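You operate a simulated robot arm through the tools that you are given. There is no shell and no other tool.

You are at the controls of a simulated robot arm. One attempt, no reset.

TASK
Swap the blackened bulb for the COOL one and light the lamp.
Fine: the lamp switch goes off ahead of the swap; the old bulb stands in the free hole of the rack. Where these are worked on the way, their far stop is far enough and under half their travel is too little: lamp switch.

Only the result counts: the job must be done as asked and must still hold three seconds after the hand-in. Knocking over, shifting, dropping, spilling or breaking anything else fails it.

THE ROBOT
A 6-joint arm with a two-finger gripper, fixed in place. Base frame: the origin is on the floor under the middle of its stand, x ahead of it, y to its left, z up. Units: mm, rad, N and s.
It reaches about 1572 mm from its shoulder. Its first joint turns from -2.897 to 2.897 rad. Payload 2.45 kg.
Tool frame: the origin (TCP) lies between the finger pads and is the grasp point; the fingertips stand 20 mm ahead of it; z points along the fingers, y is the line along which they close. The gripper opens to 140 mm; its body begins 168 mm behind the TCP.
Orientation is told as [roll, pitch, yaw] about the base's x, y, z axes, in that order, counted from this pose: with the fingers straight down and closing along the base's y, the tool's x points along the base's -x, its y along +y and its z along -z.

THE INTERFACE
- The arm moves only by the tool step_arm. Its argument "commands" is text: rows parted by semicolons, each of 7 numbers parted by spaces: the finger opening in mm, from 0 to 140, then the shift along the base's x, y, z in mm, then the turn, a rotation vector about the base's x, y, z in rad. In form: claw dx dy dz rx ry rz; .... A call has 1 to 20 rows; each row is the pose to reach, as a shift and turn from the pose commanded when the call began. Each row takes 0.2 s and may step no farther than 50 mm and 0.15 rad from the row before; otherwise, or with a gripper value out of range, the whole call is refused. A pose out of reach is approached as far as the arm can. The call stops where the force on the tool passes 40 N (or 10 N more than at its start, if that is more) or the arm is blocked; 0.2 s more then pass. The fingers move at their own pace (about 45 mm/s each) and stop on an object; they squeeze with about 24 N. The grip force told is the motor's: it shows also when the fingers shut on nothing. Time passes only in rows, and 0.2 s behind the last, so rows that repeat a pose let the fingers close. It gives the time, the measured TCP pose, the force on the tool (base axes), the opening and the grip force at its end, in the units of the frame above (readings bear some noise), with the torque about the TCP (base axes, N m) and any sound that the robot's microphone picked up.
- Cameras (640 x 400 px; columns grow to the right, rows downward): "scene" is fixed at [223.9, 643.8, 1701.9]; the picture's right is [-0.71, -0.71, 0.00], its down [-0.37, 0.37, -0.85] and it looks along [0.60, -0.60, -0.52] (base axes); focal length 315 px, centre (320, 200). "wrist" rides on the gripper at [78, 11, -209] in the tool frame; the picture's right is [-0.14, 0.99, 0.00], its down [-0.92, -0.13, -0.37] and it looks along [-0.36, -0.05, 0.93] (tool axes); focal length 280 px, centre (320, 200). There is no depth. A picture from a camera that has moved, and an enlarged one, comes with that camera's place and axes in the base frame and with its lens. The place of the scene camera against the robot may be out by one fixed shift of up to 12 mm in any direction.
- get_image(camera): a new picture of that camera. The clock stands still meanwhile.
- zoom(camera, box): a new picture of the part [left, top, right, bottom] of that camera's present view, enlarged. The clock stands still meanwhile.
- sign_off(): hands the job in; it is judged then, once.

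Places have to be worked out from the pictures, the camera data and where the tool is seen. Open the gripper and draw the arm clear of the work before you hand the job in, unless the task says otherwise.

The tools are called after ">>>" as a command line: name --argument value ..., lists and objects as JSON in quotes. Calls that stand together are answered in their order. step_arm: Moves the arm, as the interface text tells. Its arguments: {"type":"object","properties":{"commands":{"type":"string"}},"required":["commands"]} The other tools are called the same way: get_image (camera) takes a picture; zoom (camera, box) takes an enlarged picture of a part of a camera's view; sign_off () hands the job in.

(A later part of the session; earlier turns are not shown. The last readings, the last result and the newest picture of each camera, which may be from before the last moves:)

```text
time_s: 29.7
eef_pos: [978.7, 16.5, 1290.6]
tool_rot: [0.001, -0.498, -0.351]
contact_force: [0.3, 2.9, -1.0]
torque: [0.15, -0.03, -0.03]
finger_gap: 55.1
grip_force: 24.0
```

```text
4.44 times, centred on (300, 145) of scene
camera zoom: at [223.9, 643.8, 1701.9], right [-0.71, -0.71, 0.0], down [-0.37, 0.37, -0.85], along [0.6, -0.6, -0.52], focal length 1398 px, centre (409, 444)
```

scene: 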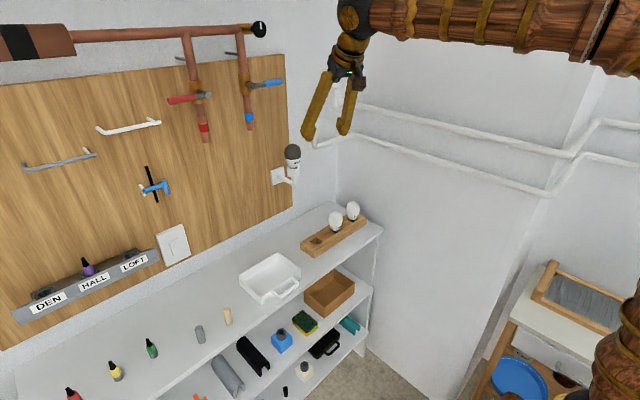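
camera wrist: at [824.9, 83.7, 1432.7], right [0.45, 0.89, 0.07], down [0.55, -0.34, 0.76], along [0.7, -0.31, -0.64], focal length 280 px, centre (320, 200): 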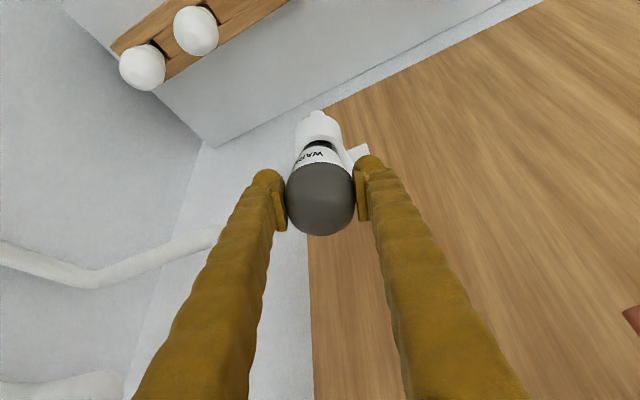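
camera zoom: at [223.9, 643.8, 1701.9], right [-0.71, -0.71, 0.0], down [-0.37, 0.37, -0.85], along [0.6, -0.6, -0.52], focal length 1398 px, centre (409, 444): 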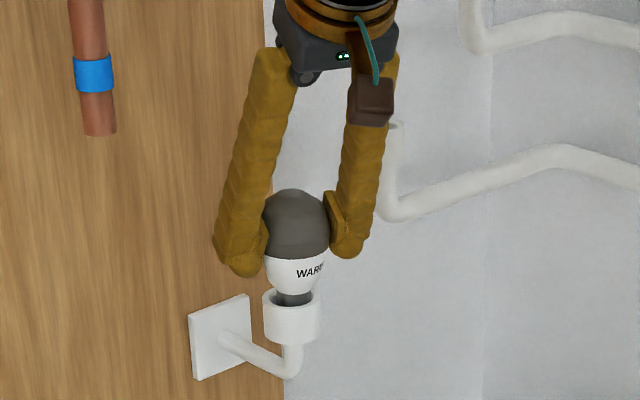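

The bulb rises freely with the hand, so it is a plain push-in fit. I lift it straight up until its cap is well clear of the socket.

>>> step_arm --commands "40 0 0 5 0 0 0; 40 0 0 10 0 0 0; 40 0 0 16 0 0 0; 40 0 0 22 0 0 0; 40 0 0 28 0 0 0; 40 0 0 34 0 0 0; 40 0 0 40 0 0 0; 40 0 0 46 0 0 0; 40 0 0 46 0 0 0"

>>> zoom --camera "scene" --box '[240, 90, 360, 180]'

>>> get_image --camera "wrist"

```text
time_s: 31.7
eef_pos: [977.8, 16.1, 1337.2]
tool_rot: [0.002, -0.497, -0.351]
contact_force: [0.4, -0.4, -1.0]
torque: [0.01, 0.02, -0.04]
finger_gap: 55.0
grip_force: 24.1
```

```text
4.44 times, centred on (300, 135) of scene
camera zoom: at [223.9, 643.8, 1701.9], right [-0.71, -0.71, 0.0], down [-0.37, 0.37, -0.85], along [0.6, -0.6, -0.52], focal length 1398 px, centre (409, 489)
```

zoom: 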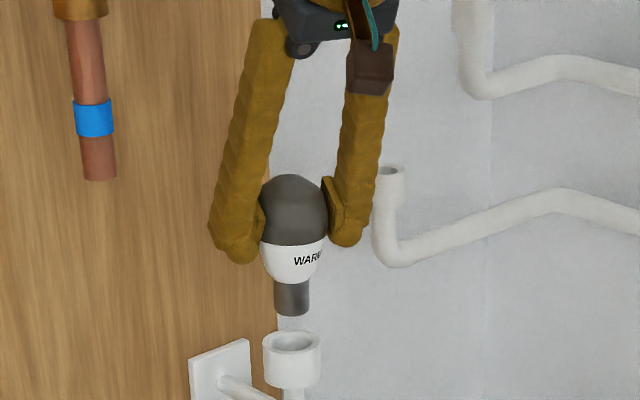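

```text
taken
camera wrist: at [824.0, 83.7, 1483.1], right [0.45, 0.89, 0.07], down [0.55, -0.34, 0.76], along [0.7, -0.31, -0.64], focal length 280 px, centre (320, 200)
```

wrist: 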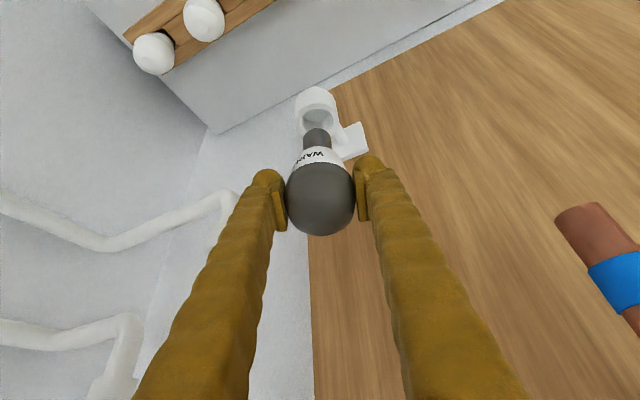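

The bulb is out; its cap is a plain dark cylinder and the socket is an open cup. I zoom on the socket to measure its opening and axis for later.

>>> zoom --camera "wrist" --box '[270, 70, 390, 160]'

>>> zoom --camera "scene" --box '[280, 140, 320, 180]'

```text
4.44 times, centred on (330, 115) of wrist
camera zoom: at [824.0, 83.7, 1483.1], right [0.45, 0.89, 0.07], down [0.55, -0.34, 0.76], along [0.7, -0.31, -0.64], focal length 1246 px, centre (276, 578)
```

zoom: 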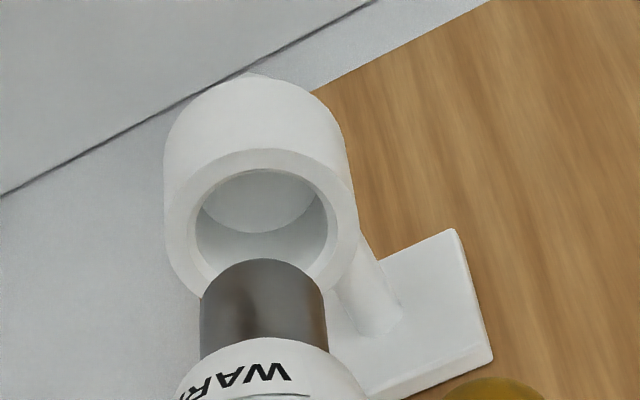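

```text
10.00 times, centred on (300, 160) of scene
camera zoom: at [223.9, 643.8, 1701.9], right [-0.71, -0.71, 0.0], down [-0.37, 0.37, -0.85], along [0.6, -0.6, -0.52], focal length 3146 px, centre (520, 600)
```

zoom: 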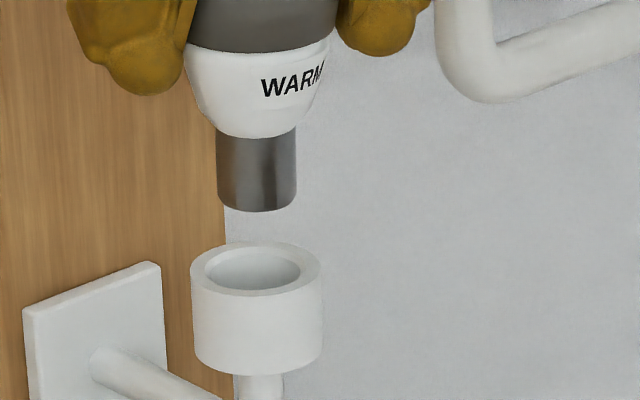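

Cap ≈25.5 mm wide, socket bore ≈30 mm: a plain drop-in fit. I carry the old bulb back toward -x and then down to a hover above the free rack hole near (888, -1).

>>> step_arm --commands "40 -30 -2 2 0 0 0; 40 -65 -6 2 0 0 0; 40 -95 -10 -10 0 0 0; 40 -95 -14 -50 0 0 0; 40 -93 -17 -95 0 0 0; 40 -90 -17 -140 0 0 0; 40 -90 -17 -185 0 0 0; 40 -90 -17 -225 0 0 0; 40 -90 -17 -245 0 0 0; 40 -90 -17 -245 0 0 0"

>>> get_image --camera "wrist"

>>> zoom --camera "wrist" --box '[260, 60, 400, 165]'

>>> zoom --camera "scene" --box '[270, 165, 390, 265]'

```text
time_s: 33.9
eef_pos: [888.4, 0.3, 1092.3]
tool_rot: [0.002, -0.499, -0.351]
contact_force: [0.9, 0.0, 0.1]
torque: [-0.02, 0.0, 0.03]
finger_gap: 54.6
grip_force: 24.5
```

```text
taken
camera wrist: at [734.3, 66.9, 1237.8], right [0.45, 0.89, 0.07], down [0.55, -0.34, 0.76], along [0.7, -0.31, -0.64], focal length 280 px, centre (320, 200)
```

wrist: 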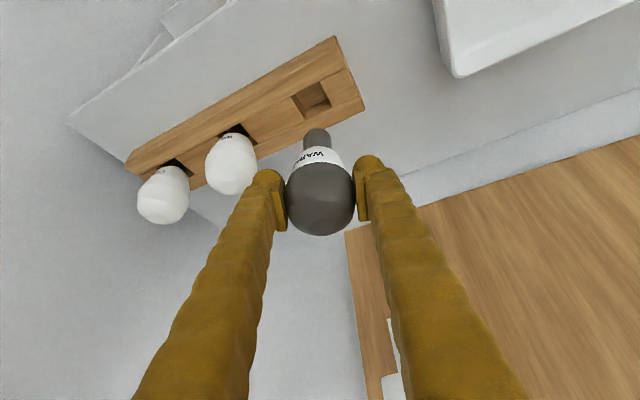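

```text
3.81 times, centred on (330, 112) of wrist
camera zoom: at [734.3, 66.9, 1237.8], right [0.45, 0.89, 0.07], down [0.55, -0.34, 0.76], along [0.7, -0.31, -0.64], focal length 1068 px, centre (282, 533)
```

zoom: 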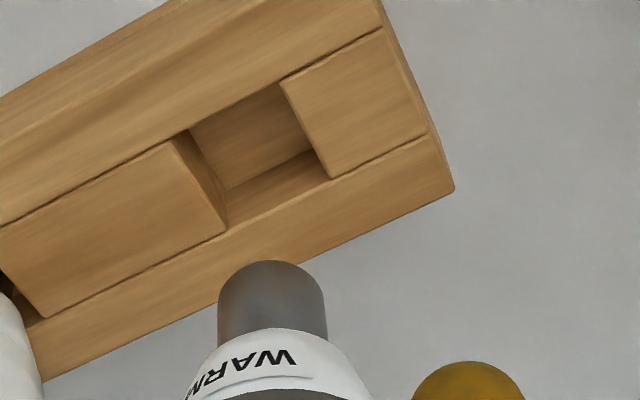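

```text
4.00 times, centred on (330, 215) of scene
camera zoom: at [223.9, 643.8, 1701.9], right [-0.71, -0.71, 0.0], down [-0.37, 0.37, -0.85], along [0.6, -0.6, -0.52], focal length 1258 px, centre (280, 140)
```

zoom: 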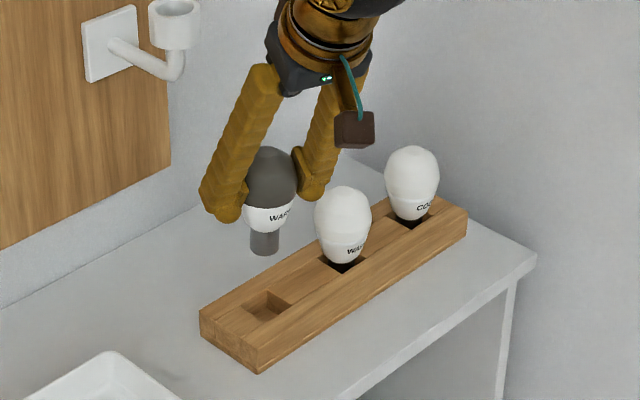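

Re-triangulating gives the free hole at about (885, 1) with the rack top at z≈957, and the cap is nearly above it. I lower 50 mm and check again.

>>> step_arm --commands "40 0 0 -20 0 0 0; 40 0 0 -38 0 0 0; 40 0 0 -50 0 0 0; 40 0 0 -50 0 0 0"

>>> zoom --camera "wrist" --box '[260, 60, 400, 165]'

>>> zoom --camera "scene" --box '[280, 190, 360, 250]'

```text
time_s: 34.9
eef_pos: [888.9, -1.0, 1042.2]
tool_rot: [0.001, -0.497, -0.349]
contact_force: [-0.3, -0.6, -0.7]
torque: [0.01, 0.0, -0.02]
finger_gap: 54.9
grip_force: 24.4
```

```text
3.81 times, centred on (330, 112) of wrist
camera zoom: at [734.2, 66.8, 1188.1], right [0.45, 0.89, 0.07], down [0.55, -0.34, 0.76], along [0.7, -0.31, -0.64], focal length 1068 px, centre (282, 533)
```

zoom: 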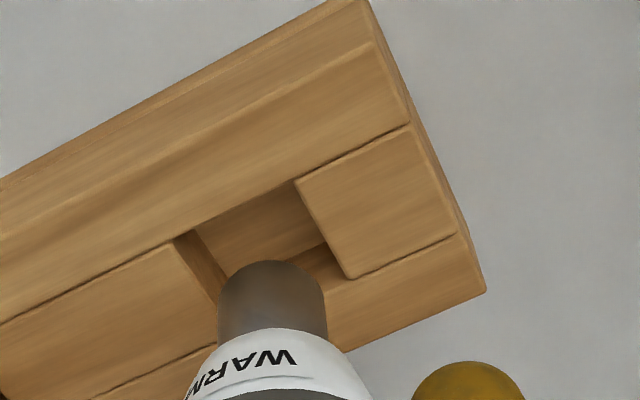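

```text
6.67 times, centred on (320, 220) of scene
camera zoom: at [223.9, 643.8, 1701.9], right [-0.71, -0.71, 0.0], down [-0.37, 0.37, -0.85], along [0.6, -0.6, -0.52], focal length 2097 px, centre (320, 67)
```

zoom: 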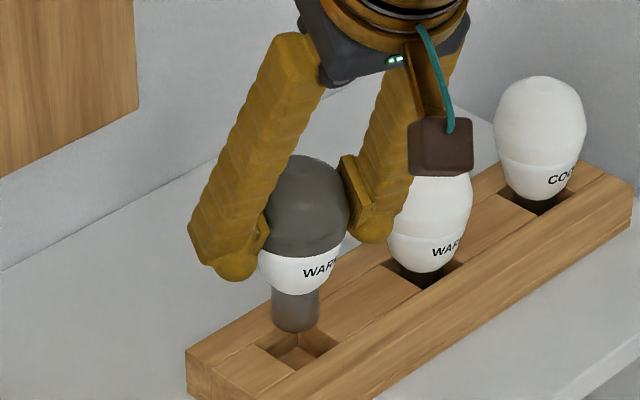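

The hole centre is (887, 0, z≈954) and the cap axis ≈ (886, 1); by the neighbours' height I expect it to seat at TCP z≈1000. I lower into the hole in small steps, watching force.

>>> step_arm --commands "40 0 0 -5 0 0 0; 40 0 0 -10 0 0 0; 40 0 0 -15 0 0 0; 40 0 0 -19 0 0 0; 40 0 0 -23 0 0 0; 40 0 0 -27 0 0 0; 40 0 0 -30 0 0 0; 40 0 0 -33 0 0 0; 40 0 0 -33 0 0 0"

>>> zoom --camera "wrist" --box '[260, 60, 400, 165]'

>>> zoom --camera "scene" --box '[280, 190, 360, 250]'

```text
time_s: 36.9
eef_pos: [889.3, 0.7, 1009.4]
tool_rot: [0.001, -0.497, -0.35]
contact_force: [0.4, -0.4, -0.5]
torque: [-0.01, -0.01, 0.02]
finger_gap: 54.9
grip_force: 23.8
```

```text
3.81 times, centred on (330, 112) of wrist
camera zoom: at [734.4, 66.8, 1155.2], right [0.45, 0.89, 0.07], down [0.55, -0.34, 0.76], along [0.7, -0.31, -0.64], focal length 1068 px, centre (282, 533)
```

zoom: 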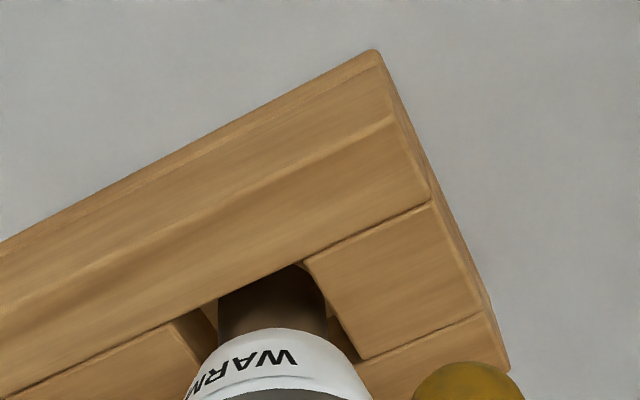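

```text
6.67 times, centred on (320, 220) of scene
camera zoom: at [223.9, 643.8, 1701.9], right [-0.71, -0.71, 0.0], down [-0.37, 0.37, -0.85], along [0.6, -0.6, -0.52], focal length 2097 px, centre (320, 67)
```

zoom: 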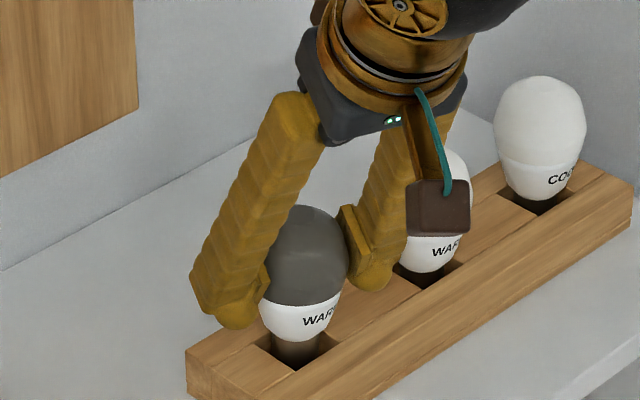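

The cap is going into the hole with no contact force. I keep lowering in 1 mm steps toward the expected seat.

>>> step_arm --commands "40 0 0 -1.5 0 0 0; 40 0 0 -3 0 0 0; 40 0 0 -4.5 0 0 0; 40 0 0 -6 0 0 0; 40 0 0 -7 0 0 0"

>>> zoom --camera "scene" --box '[280, 190, 360, 250]'

```text
time_s: 38.1
eef_pos: [887.5, 0.2, 1002.8]
tool_rot: [0.002, -0.497, -0.351]
contact_force: [-0.3, -0.2, -0.7]
torque: [0.01, -0.01, -0.02]
finger_gap: 54.9
grip_force: 24.3
```

```text
6.67 times, centred on (320, 220) of scene
camera zoom: at [223.9, 643.8, 1701.9], right [-0.71, -0.71, 0.0], down [-0.37, 0.37, -0.85], along [0.6, -0.6, -0.52], focal length 2097 px, centre (320, 67)
```

zoom: 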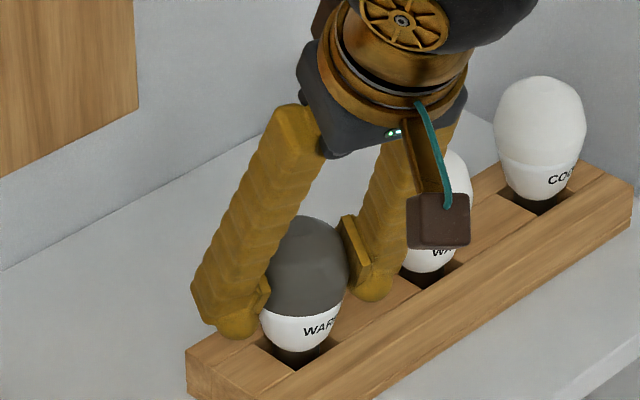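

Still no floor contact at z≈1003. I continue in 1 mm steps.

>>> step_arm --commands "40 0 0 -1 0 0 0; 40 0 0 -2 0 0 0; 40 0 0 -3 0 0 0; 40 0 0 -3 0 0 0"

```text
time_s: 39.1
eef_pos: [888.0, -0.0, 1000.8]
tool_rot: [0.002, -0.502, -0.351]
contact_force: [-0.6, 1.5, 20.9]
torque: [-0.12, 0.08, -0.02]
finger_gap: 54.6
grip_force: 23.7
```

Contact with the hole floor: 21 N upward at z≈1001, matching the neighbours' height. I ease up 1 mm and open the fingers a little.

>>> step_arm --commands "40 0 0 1 0 0 0; 40 0 0 1 0 0 0; 58 0 0 1 0 0 0; 62 0 0 1 0 0 0; 68 0 0 1 0 0 0; 74 0 0 1 0 0 0; 74 0 0 1 0 0 0"

>>> get_image --camera "wrist"

>>> zoom --camera "scene" --box '[280, 190, 360, 250]'

```text
time_s: 40.7
eef_pos: [887.3, -0.9, 1000.1]
tool_rot: [0.002, -0.499, -0.352]
contact_force: [1.1, -0.6, 0.4]
torque: [0.0, 0.0, -0.03]
finger_gap: 74.0
grip_force: 0.0
```

```text
taken
camera wrist: at [734.1, 66.7, 1146.0], right [0.45, 0.89, 0.07], down [0.55, -0.34, 0.76], along [0.7, -0.31, -0.64], focal length 280 px, centre (320, 200)
```

wrist: 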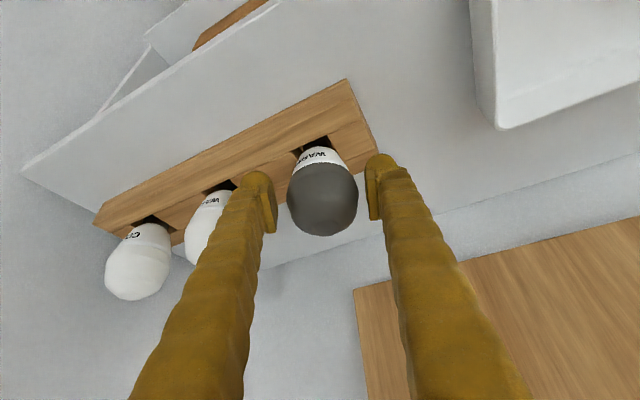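

```text
6.67 times, centred on (320, 220) of scene
camera zoom: at [223.9, 643.8, 1701.9], right [-0.71, -0.71, 0.0], down [-0.37, 0.37, -0.85], along [0.6, -0.6, -0.52], focal length 2097 px, centre (320, 67)
```

zoom: 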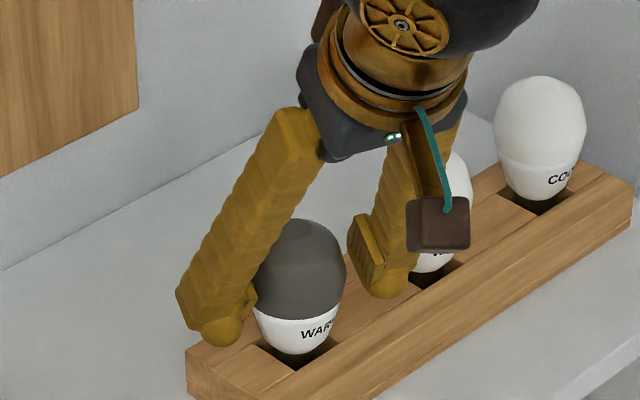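

The old bulb stands in the hole. I withdraw backwards along the tool axis so the fingers slide cleanly off it.

>>> step_arm --commands "74 -9 3.3 17.6 0 0 0; 74 -22.5 8.2 44 0 0 0; 74 -40 15 79 0 0 0; 74 -58 21 114 0 0 0; 74 -58 21 114 0 0 0"

>>> get_image --camera "wrist"

>>> zoom --camera "scene" --box '[280, 180, 376, 252]'

```text
time_s: 41.9
eef_pos: [829.8, 21.2, 1114.6]
tool_rot: [0.001, -0.498, -0.352]
contact_force: [-0.2, -1.4, 0.2]
torque: [-0.03, -0.04, -0.03]
finger_gap: 74.2
grip_force: 0.1
```

```text
taken
camera wrist: at [676.8, 88.3, 1260.3], right [0.45, 0.89, 0.07], down [0.55, -0.34, 0.76], along [0.7, -0.31, -0.64], focal length 280 px, centre (320, 200)
```

wrist: 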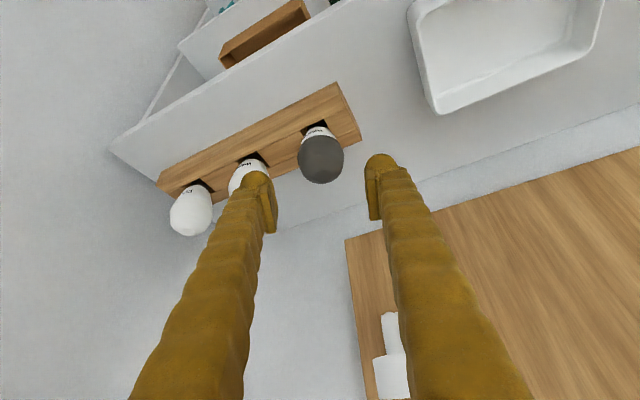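

```text
5.56 times, centred on (328, 216) of scene
camera zoom: at [223.9, 643.8, 1701.9], right [-0.71, -0.71, 0.0], down [-0.37, 0.37, -0.85], along [0.6, -0.6, -0.52], focal length 1748 px, centre (276, 111)
```

zoom: 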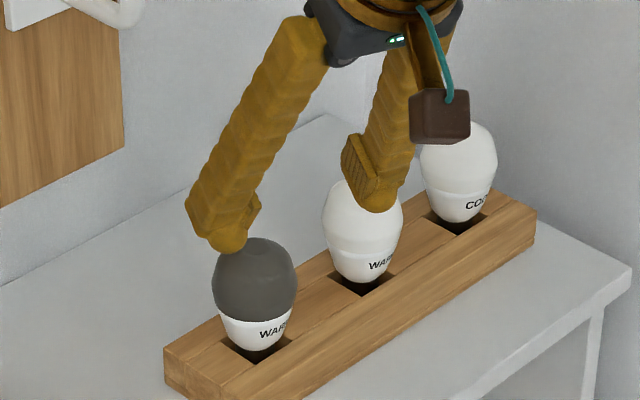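

The old bulb stands upright in the rack. Now I move over toward the COOL bulb at the rack's -y end, staying above the bulbs.

>>> step_arm --commands "74 0 -40 10 0 0 0; 74 0 -85 15 0 0 0; 74 0 -130 15 0 0 0; 74 0 -175 15 0 0 0; 74 0 -215 15 0 0 0; 74 0 -215 15 0 0 0"

>>> get_image --camera "wrist"

>>> zoom --camera "wrist" --box '[260, 100, 400, 205]'

>>> get_image --camera "scene"

```text
time_s: 43.3
eef_pos: [831.8, -193.0, 1128.9]
tool_rot: [0.0, -0.498, -0.351]
contact_force: [0.1, -0.6, 0.2]
torque: [0.03, -0.01, 0.02]
finger_gap: 73.7
grip_force: 0.0
```

```text
taken
camera wrist: at [677.3, -126.7, 1275.1], right [0.45, 0.89, 0.07], down [0.55, -0.34, 0.76], along [0.7, -0.31, -0.64], focal length 280 px, centre (320, 200)
```

wrist: 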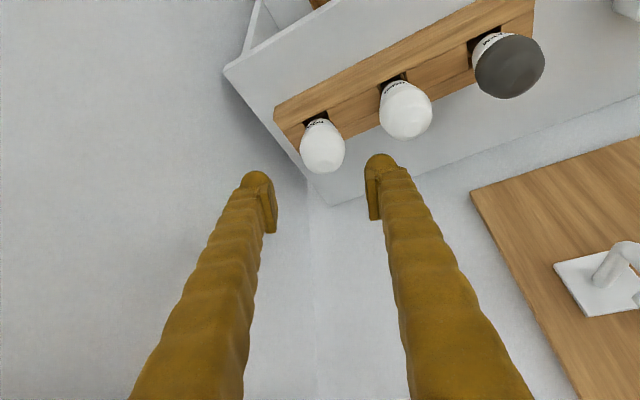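

```text
3.81 times, centred on (330, 152) of wrist
camera zoom: at [677.3, -126.7, 1275.1], right [0.45, 0.89, 0.07], down [0.55, -0.34, 0.76], along [0.7, -0.31, -0.64], focal length 1068 px, centre (282, 381)
```

zoom: 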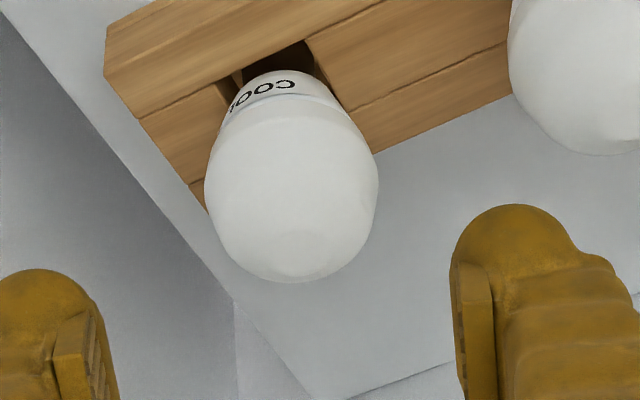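

```text
taken
```

scene: 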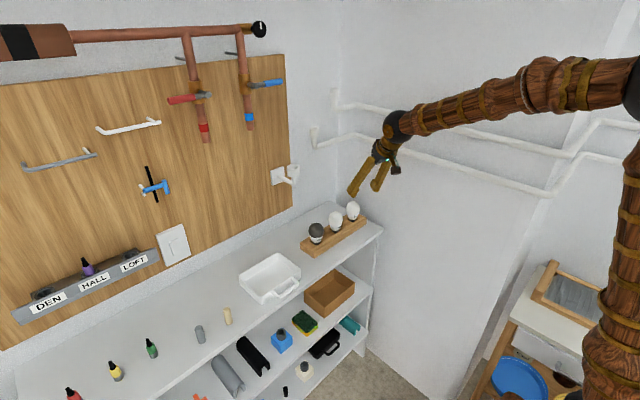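

COOL is confirmed by its label; I place its axis at about (889.5, -212) with grasp height z≈1001. I advance along the tool axis to about 60 mm short and check.

>>> step_arm --commands "70 10 -3 -25 0 0 0; 70 20 -6 -50 0 0 0; 70 30 -9 -75 0 0 0; 70 30 -9 -75 0 0 0"

>>> get_image --camera "wrist"

>>> zoom --camera "wrist" --box '[240, 110, 400, 230]'

>>> zoom --camera "scene" --box '[300, 160, 420, 250]'

```text
time_s: 44.3
eef_pos: [861.8, -203.3, 1054.6]
tool_rot: [0.001, -0.498, -0.351]
contact_force: [-0.3, 0.3, -1.0]
torque: [-0.03, 0.0, -0.01]
finger_gap: 70.0
grip_force: 0.1
```

```text
taken
camera wrist: at [707.1, -135.7, 1199.7], right [0.45, 0.89, 0.07], down [0.55, -0.34, 0.76], along [0.7, -0.31, -0.64], focal length 280 px, centre (320, 200)
```

wrist: 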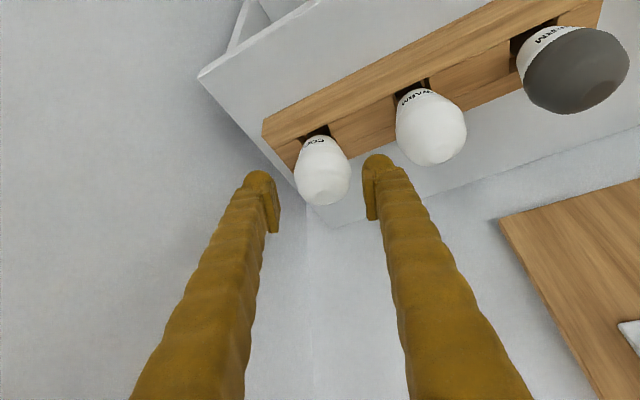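

```text
3.33 times, centred on (320, 170) of wrist
camera zoom: at [707.1, -135.7, 1199.7], right [0.45, 0.89, 0.07], down [0.55, -0.34, 0.76], along [0.7, -0.31, -0.64], focal length 935 px, centre (320, 300)
```

zoom: 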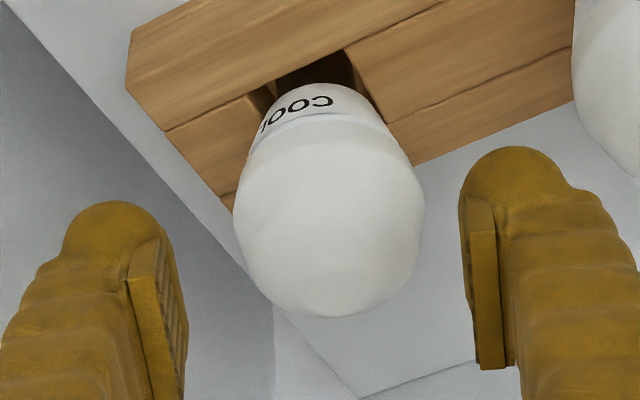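

```text
4.44 times, centred on (360, 205) of scene
camera zoom: at [223.9, 643.8, 1701.9], right [-0.71, -0.71, 0.0], down [-0.37, 0.37, -0.85], along [0.6, -0.6, -0.52], focal length 1398 px, centre (142, 178)
```

zoom: 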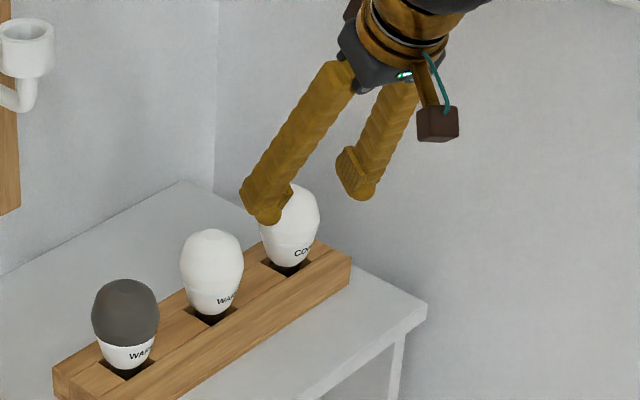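

COOL sits centred; its axis works out to about (888.5, -211.3). I advance the rest of the way and check before closing.

>>> step_arm --commands "70 8 -2.5 -16 0 0 0; 70 16 -5 -32 0 0 0; 70 22 -6.7 -44 0 0 0; 70 27 -8.2 -53.5 0 0 0; 70 27 -8.2 -53.5 0 0 0"

>>> get_image --camera "wrist"

>>> zoom --camera "scene" --box '[300, 170, 396, 242]'

```text
time_s: 45.5
eef_pos: [887.5, -211.1, 1001.3]
tool_rot: [0.002, -0.498, -0.349]
contact_force: [-0.6, -0.8, -0.5]
torque: [0.0, 0.01, 0.01]
finger_gap: 70.1
grip_force: 0.0
```

```text
taken
camera wrist: at [733.1, -144.5, 1146.7], right [0.45, 0.89, 0.07], down [0.55, -0.34, 0.76], along [0.7, -0.31, -0.64], focal length 280 px, centre (320, 200)
```

wrist: 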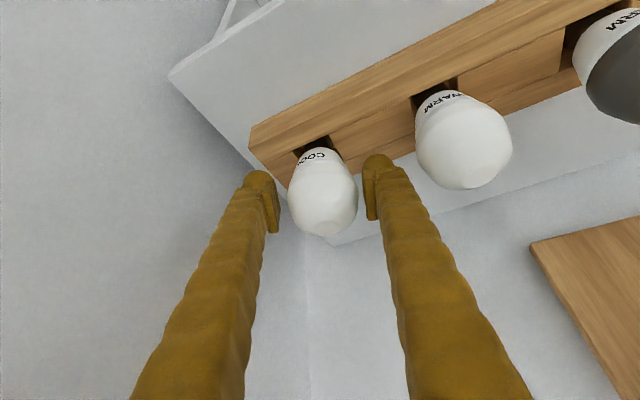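

```text
5.56 times, centred on (348, 206) of scene
camera zoom: at [223.9, 643.8, 1701.9], right [-0.71, -0.71, 0.0], down [-0.37, 0.37, -0.85], along [0.6, -0.6, -0.52], focal length 1748 px, centre (164, 167)
```

zoom: 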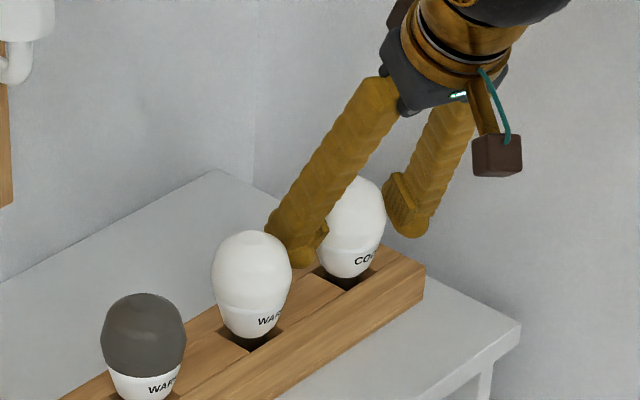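

The picture matches the earlier good grasp exactly (bulb spanning columns 288–358). I close the fingers on COOL.

>>> step_arm --commands "60 0 0 0 0 0 0; 50 0 0 0 0 0 0; 40 0 0 0 0 0 0; 40 0 0 0 0 0 0; 40 0 0 0 0 0 0"

>>> get_image --camera "wrist"

```text
time_s: 46.7
eef_pos: [887.2, -211.9, 1000.7]
tool_rot: [0.001, -0.497, -0.351]
contact_force: [-1.0, -0.1, 0.2]
torque: [-0.02, 0.02, -0.02]
finger_gap: 54.9
grip_force: 24.1
```

```text
taken
camera wrist: at [733.0, -144.4, 1146.8], right [0.45, 0.89, 0.07], down [0.55, -0.34, 0.76], along [0.7, -0.31, -0.64], focal length 280 px, centre (320, 200)
```

wrist: 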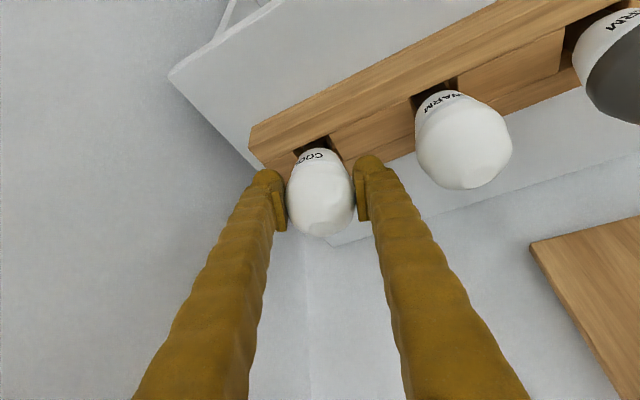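

Gripped at 54.9 mm, 24 N. I lift COOL straight up out of its hole.

>>> step_arm --commands "40 0 0 3 0 0 0; 40 0 0 8 0 0 0; 40 0 0 14 0 0 0; 40 0 0 22 0 0 0; 40 0 0 30 0 0 0; 40 0 0 40 0 0 0; 40 0 0 60 0 0 0; 40 0 0 90 0 0 0; 40 0 0 120 0 0 0; 40 0 0 120 0 0 0"

>>> zoom --camera "scene" --box '[280, 150, 400, 240]'

>>> zoom --camera "wrist" --box '[260, 100, 400, 250]'

```text
time_s: 48.9
eef_pos: [888.4, -212.3, 1121.8]
tool_rot: [0.002, -0.497, -0.352]
contact_force: [0.4, 0.1, -0.4]
torque: [0.0, 0.0, -0.01]
finger_gap: 55.0
grip_force: 24.0
```

```text
4.44 times, centred on (340, 195) of scene
camera zoom: at [223.9, 643.8, 1701.9], right [-0.71, -0.71, 0.0], down [-0.37, 0.37, -0.85], along [0.6, -0.6, -0.52], focal length 1398 px, centre (231, 222)
```

zoom: 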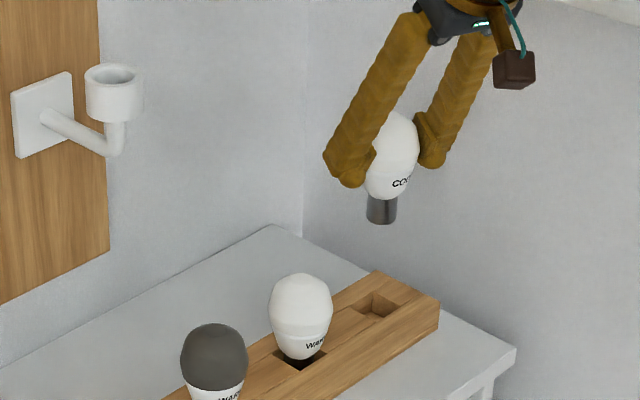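

```text
2.67 times, centred on (330, 175) of wrist
camera zoom: at [733.3, -145.1, 1266.6], right [0.45, 0.89, 0.07], down [0.55, -0.34, 0.76], along [0.7, -0.31, -0.64], focal length 748 px, centre (293, 267)
```

zoom: 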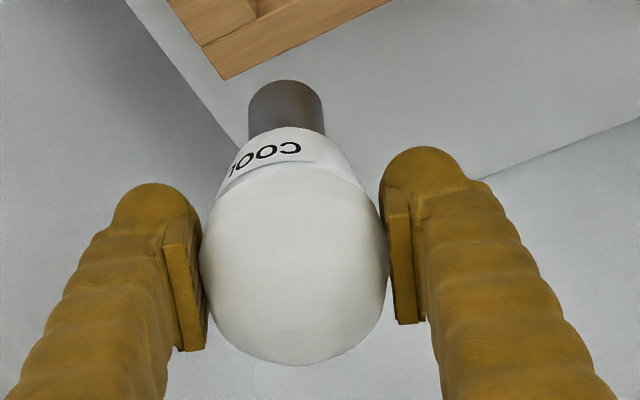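

COOL is held in the same attitude as the old bulb was. I carry it up and over toward the lamp, keeping clear of the pipes on the right wall.

>>> step_arm --commands "40 -10 20 35 0 0 0; 40 -20 45 75 0 0 0; 40 -30 75 110 0 0 0; 40 -35 110 140 0 0 0; 40 -35 145 165 0 0 0; 40 -35 180 190 0 0 0; 40 -25 210 207 0 0 0; 40 -5 229 217 0 0 0; 40 -5 229 217 0 0 0"

>>> get_image --camera "wrist"

>>> get_image --camera "scene"

```text
time_s: 50.9
eef_pos: [881.9, 18.7, 1337.8]
tool_rot: [0.003, -0.498, -0.351]
contact_force: [0.2, -0.7, -0.9]
torque: [-0.03, 0.0, -0.03]
finger_gap: 54.8
grip_force: 24.3
```

```text
taken
camera wrist: at [728.4, 85.3, 1483.6], right [0.45, 0.89, 0.07], down [0.55, -0.34, 0.76], along [0.7, -0.31, -0.64], focal length 280 px, centre (320, 200)
```

wrist: 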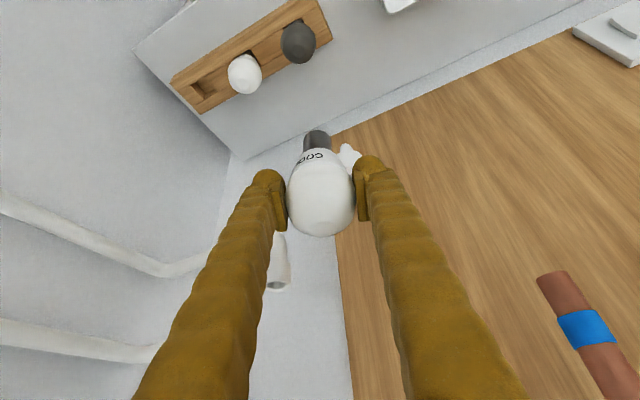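

```text
taken
```

scene: 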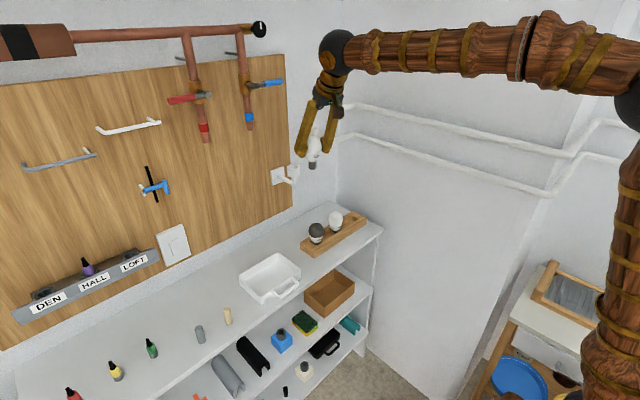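

Clear path ahead: the cap bottom is at z≈1267, above the socket rim at 1241. I move in +x to sit above the socket.

>>> step_arm --commands "40 35 0 0 0 0 0; 40 70 0 0 0 0 0; 40 90 0 0 0 0 0; 40 96 0 0 0 0 0; 40 96 0 0 0 0 0"

>>> zoom --camera "wrist" --box '[270, 70, 390, 160]'

>>> zoom --camera "scene" --box '[280, 140, 320, 180]'

```text
time_s: 52.1
eef_pos: [979.0, 16.8, 1338.7]
tool_rot: [0.002, -0.498, -0.35]
contact_force: [0.3, 0.0, -0.2]
torque: [-0.01, -0.01, 0.0]
finger_gap: 54.7
grip_force: 23.9
```

```text
4.44 times, centred on (330, 115) of wrist
camera zoom: at [824.5, 84.5, 1483.4], right [0.45, 0.89, 0.07], down [0.55, -0.34, 0.76], along [0.7, -0.31, -0.64], focal length 1246 px, centre (276, 578)
```

zoom: 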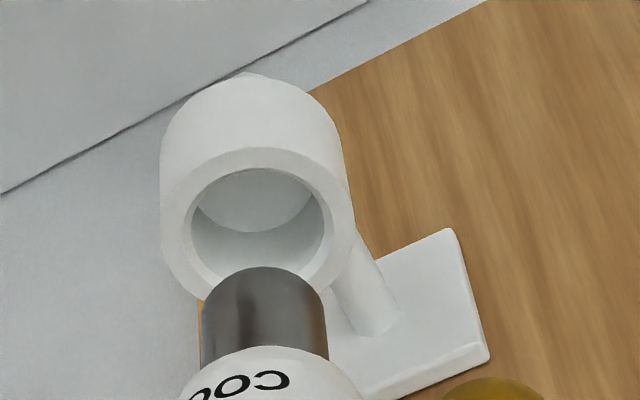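

```text
10.00 times, centred on (300, 160) of scene
camera zoom: at [223.9, 643.8, 1701.9], right [-0.71, -0.71, 0.0], down [-0.37, 0.37, -0.85], along [0.6, -0.6, -0.52], focal length 3146 px, centre (520, 600)
```

zoom: 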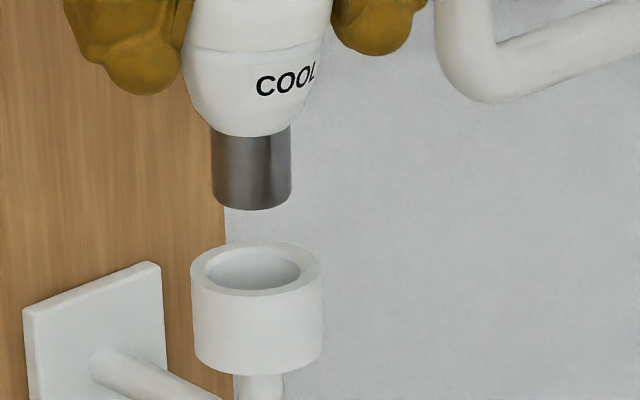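

Laterally the cap looks aligned, but there may be an offset of a few mm along the viewing direction. I lower 18 mm so the cap is just above the rim and measure again.

>>> step_arm --commands "40 -1 1 -6 0 0 0; 40 -2 1.5 -12 0 0 0; 40 -2 1.5 -18 0 0 0; 40 -2 1.5 -18 0 0 0"

>>> zoom --camera "wrist" --box '[280, 80, 376, 152]'

>>> zoom --camera "scene" --box '[280, 150, 312, 182]'

```text
time_s: 53.1
eef_pos: [976.9, 19.5, 1318.9]
tool_rot: [0.001, -0.498, -0.349]
contact_force: [0.0, 0.2, -0.1]
torque: [0.03, -0.01, -0.03]
finger_gap: 54.5
grip_force: 24.0
```

```text
5.56 times, centred on (328, 116) of wrist
camera zoom: at [822.1, 86.0, 1465.5], right [0.45, 0.89, 0.07], down [0.55, -0.34, 0.76], along [0.7, -0.31, -0.64], focal length 1558 px, centre (276, 667)
```

zoom: 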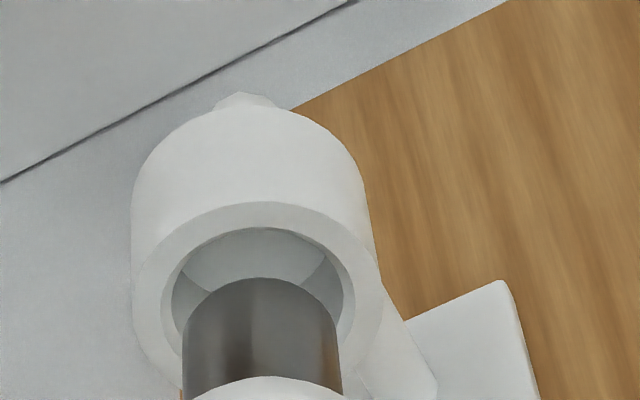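

```text
12.50 times, centred on (296, 166) of scene
camera zoom: at [223.9, 643.8, 1701.9], right [-0.71, -0.71, 0.0], down [-0.37, 0.37, -0.85], along [0.6, -0.6, -0.52], focal length 3932 px, centre (620, 625)
```

zoom: 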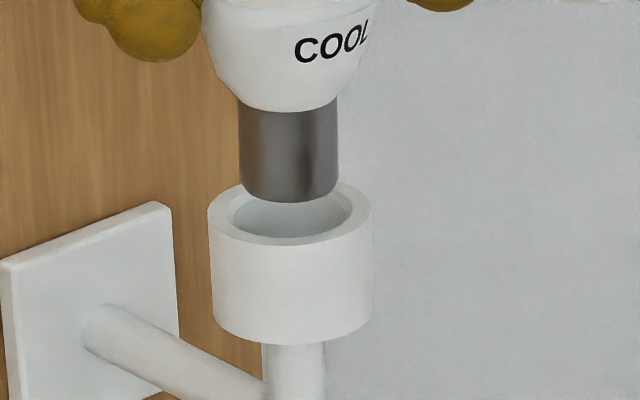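

The remaining offset is about (-1, +1) mm against roughly 3 mm of clearance. I correct it and lower the cap into the socket, watching forces.

>>> step_arm --commands "40 -1 1 -2 0 0 0; 40 -1 1 -5 0 0 0; 40 -1 1 -8 0 0 0; 40 -1 1 -11 0 0 0; 40 -1 1 -14 0 0 0; 40 -1 1 -17 0 0 0; 40 -1 1 -20 0 0 0; 40 -1 1 -20 0 0 0"

>>> zoom --camera "wrist" --box '[280, 80, 376, 152]'

>>> zoom --camera "scene" --box '[270, 130, 318, 178]'

```text
time_s: 54.9
eef_pos: [975.9, 19.9, 1298.1]
tool_rot: [-0.001, -0.498, -0.352]
contact_force: [0.8, -0.4, -0.1]
torque: [-0.05, 0.01, 0.04]
finger_gap: 54.8
grip_force: 23.7
```

```text
5.56 times, centred on (328, 116) of wrist
camera zoom: at [821.5, 87.0, 1445.4], right [0.45, 0.89, 0.07], down [0.55, -0.34, 0.76], along [0.7, -0.31, -0.64], focal length 1558 px, centre (276, 667)
```

zoom: 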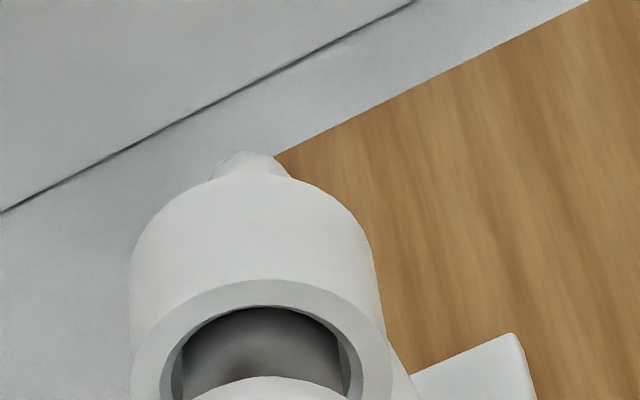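

```text
8.33 times, centred on (294, 154) of scene
camera zoom: at [223.9, 643.8, 1701.9], right [-0.71, -0.71, 0.0], down [-0.37, 0.37, -0.85], along [0.6, -0.6, -0.52], focal length 2621 px, centre (537, 583)
```

zoom: 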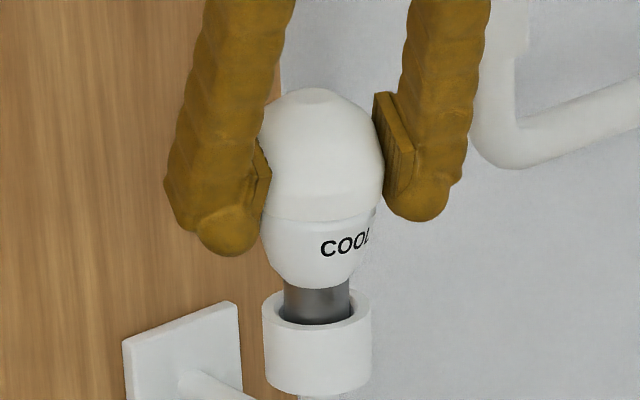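

The cap is inside the socket with no side load. I lower the last ~11 mm gently.

>>> step_arm --commands "40 0 0 -2 0 0 0; 40 0 0 -4 0 0 0; 40 0 0 -6 0 0 0; 40 0 0 -8 0 0 0; 40 0 0 -9 0 0 0; 40 0 0 -9 0 0 0"

>>> step_arm --commands "40 0 0 -1 0 0 0; 40 0 0 -2 0 0 0; 40 0 0 -2 0 0 0"

```text
time_s: 56.3
eef_pos: [974.7, 19.6, 1290.3]
tool_rot: [0.001, -0.497, -0.351]
contact_force: [2.3, -0.4, -0.2]
torque: [-0.06, -0.12, -0.01]
finger_gap: 54.9
grip_force: 24.1
```

```text
time_s: 57.1
eef_pos: [975.4, 20.3, 1287.9]
tool_rot: [0.003, -0.497, -0.351]
contact_force: [-0.1, 0.4, -0.3]
torque: [0.02, -0.01, 0.01]
finger_gap: 54.7
grip_force: 24.1
```

No floor contact yet at z≈1288. I continue in 0.7 mm steps until it touches.

>>> step_arm --commands "40 0 0 -0.7 0 0 0; 40 0 0 -1.4 0 0 0; 40 0 0 -2 0 0 0; 40 0 0 -2 0 0 0"

>>> zoom --camera "scene" --box '[270, 130, 318, 178]'

```text
time_s: 58.1
eef_pos: [974.9, 18.9, 1288.1]
tool_rot: [0.001, -0.499, -0.352]
contact_force: [0.9, 0.2, 13.0]
torque: [-0.15, -0.02, -0.01]
finger_gap: 54.6
grip_force: 24.2
```

```text
8.33 times, centred on (294, 154) of scene
camera zoom: at [223.9, 643.8, 1701.9], right [-0.71, -0.71, 0.0], down [-0.37, 0.37, -0.85], along [0.6, -0.6, -0.52], focal length 2621 px, centre (537, 583)
```

zoom: 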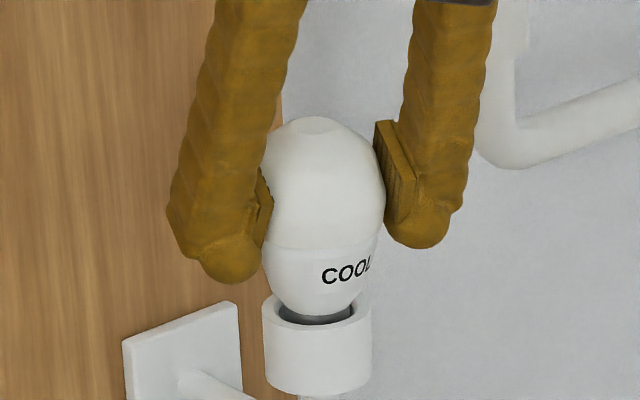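

Seated: 13 N upward at z≈1288, matching the old bulb's seat height, and the lamp is dark so the switch is indeed off (or not yet lit). I ease off slightly and open the fingers.

>>> step_arm --commands "40 0 0 0.7 0 0 0; 40 0 0 0.7 0 0 0; 58 0 0 0.7 0 0 0; 62 0 0 0.7 0 0 0; 68 0 0 0.7 0 0 0; 76 0 0 0.7 0 0 0; 78 0 0 0.7 0 0 0"

>>> get_image --camera "wrist"

>>> zoom --camera "scene" --box '[270, 130, 318, 178]'

```text
time_s: 59.7
eef_pos: [976.7, 20.7, 1287.5]
tool_rot: [0.002, -0.499, -0.351]
contact_force: [0.0, 0.6, -0.1]
torque: [0.0, -0.01, 0.03]
finger_gap: 78.0
grip_force: 0.0
```

```text
taken
camera wrist: at [821.2, 87.0, 1433.3], right [0.45, 0.89, 0.07], down [0.55, -0.34, 0.76], along [0.7, -0.31, -0.64], focal length 280 px, centre (320, 200)
```

wrist: 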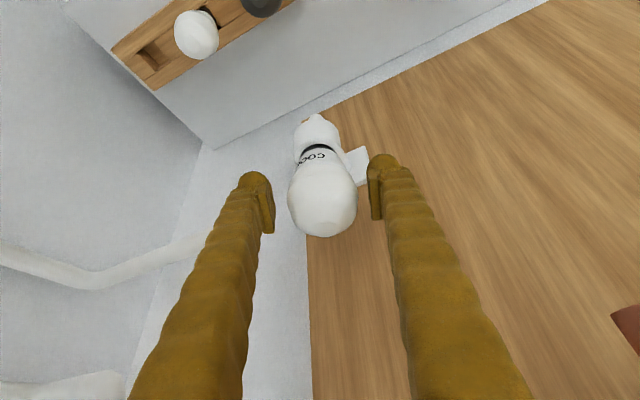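

```text
8.33 times, centred on (294, 154) of scene
camera zoom: at [223.9, 643.8, 1701.9], right [-0.71, -0.71, 0.0], down [-0.37, 0.37, -0.85], along [0.6, -0.6, -0.52], focal length 2621 px, centre (537, 583)
```

zoom: 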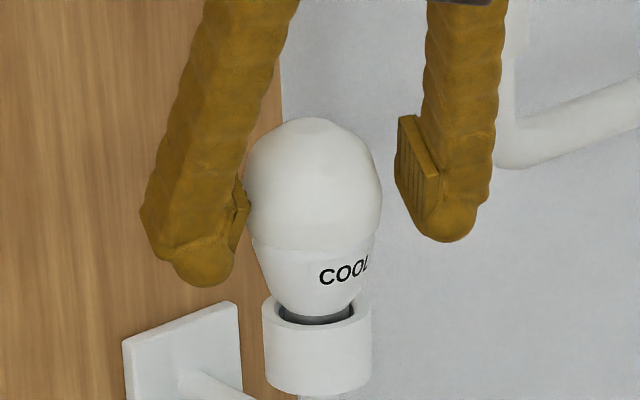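

COOL stands upright in the socket. I back the fingers off along the tool axis.

>>> step_arm --commands "78 -9 3.3 17.6 0 0 0; 78 -20 7.2 39 0 0 0; 78 -38 14 74 0 0 0; 78 -56 20 108 0 0 0; 78 -100 20 108 0 0 0; 78 -100 20 108 0 0 0"

>>> zoom --camera "scene" --box '[240, 120, 400, 240]'

>>> get_image --camera "wrist"

```text
time_s: 61.1
eef_pos: [876.0, 41.6, 1396.2]
tool_rot: [0.003, -0.498, -0.352]
contact_force: [-0.9, 0.4, 0.4]
torque: [-0.02, -0.02, 0.03]
finger_gap: 77.9
grip_force: 0.1
```

```text
3.33 times, centred on (320, 180) of scene
camera zoom: at [223.9, 643.8, 1701.9], right [-0.71, -0.71, 0.0], down [-0.37, 0.37, -0.85], along [0.6, -0.6, -0.52], focal length 1049 px, centre (320, 267)
```

zoom: 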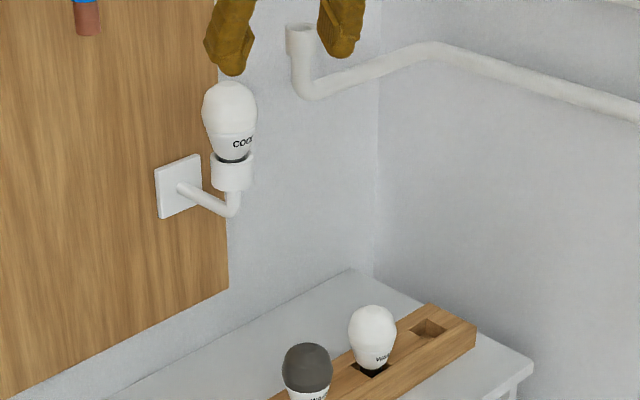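

```text
taken
camera wrist: at [720.7, 108.4, 1541.6], right [0.45, 0.89, 0.07], down [0.55, -0.34, 0.76], along [0.7, -0.31, -0.64], focal length 280 px, centre (320, 200)
```

wrist: 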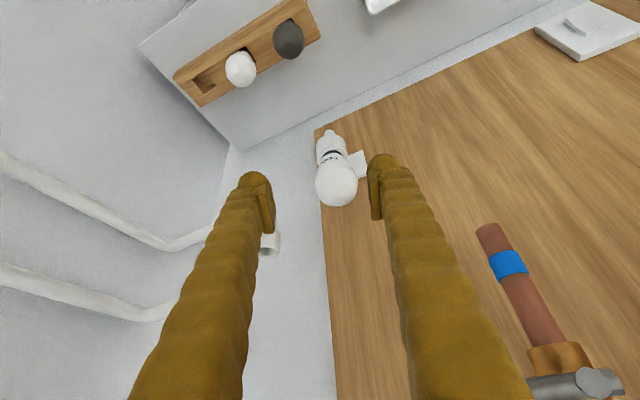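

COOL stays upright, and the dark bulb stands in the rack. Now I head back to the switch: first draw away from the wall and undo the yaw, then tilt and approach the rocker's lower end.

>>> step_arm --commands "78 -35 10 -20 0 0 0.12; 78 -70 25 -45 0 0 0.24; 78 -95 50 -75 0 0 0.351; 78 -95 50 -75 0 0 0.351"

>>> step_arm --commands "90 13 28 -26 0 -0.078 0; 100 26 56 -51 0 -0.156 0; 110 39 84 -77 0 -0.234 0; 120 52 111 -103 0 -0.312 0; 130 66 139 -128 0 -0.39 0; 140 79 167 -154 0 -0.468 0; 140 92 195 -180 0 -0.546 0; 140 105 222 -205 0 -0.624 0; 140 119 250 -231 0 -0.702 0; 140 119 250 -231 0 -0.702 0"

>>> get_image --camera "wrist"

>>> get_image --camera "scene"

```text
time_s: 62.1
eef_pos: [779.1, 90.3, 1319.5]
tool_rot: [0.003, -0.501, 0.0]
contact_force: [-0.1, -0.5, -1.0]
torque: [-0.01, 0.03, 0.0]
finger_gap: 78.0
grip_force: 0.1
```

```text
time_s: 64.3
eef_pos: [899.2, 339.7, 1090.3]
tool_rot: [-0.001, -1.202, 0.001]
contact_force: [0.7, 0.4, -0.2]
torque: [0.01, 0.03, 0.02]
finger_gap: 139.9
grip_force: 0.2
```

```text
taken
camera wrist: at [676.7, 349.6, 1092.3], right [0.05, 0.99, 0.13], down [-0.01, -0.13, 0.99], along [1.0, -0.05, 0.0], focal length 280 px, centre (320, 200)
```

wrist: 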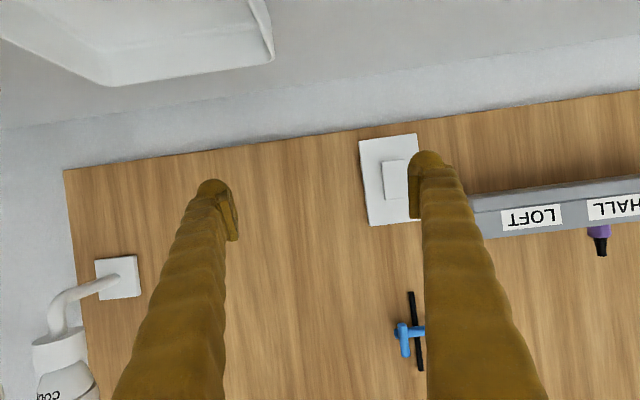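

```text
taken
```

scene: 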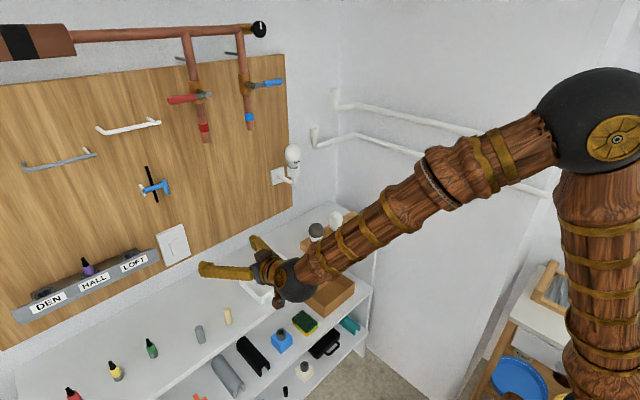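

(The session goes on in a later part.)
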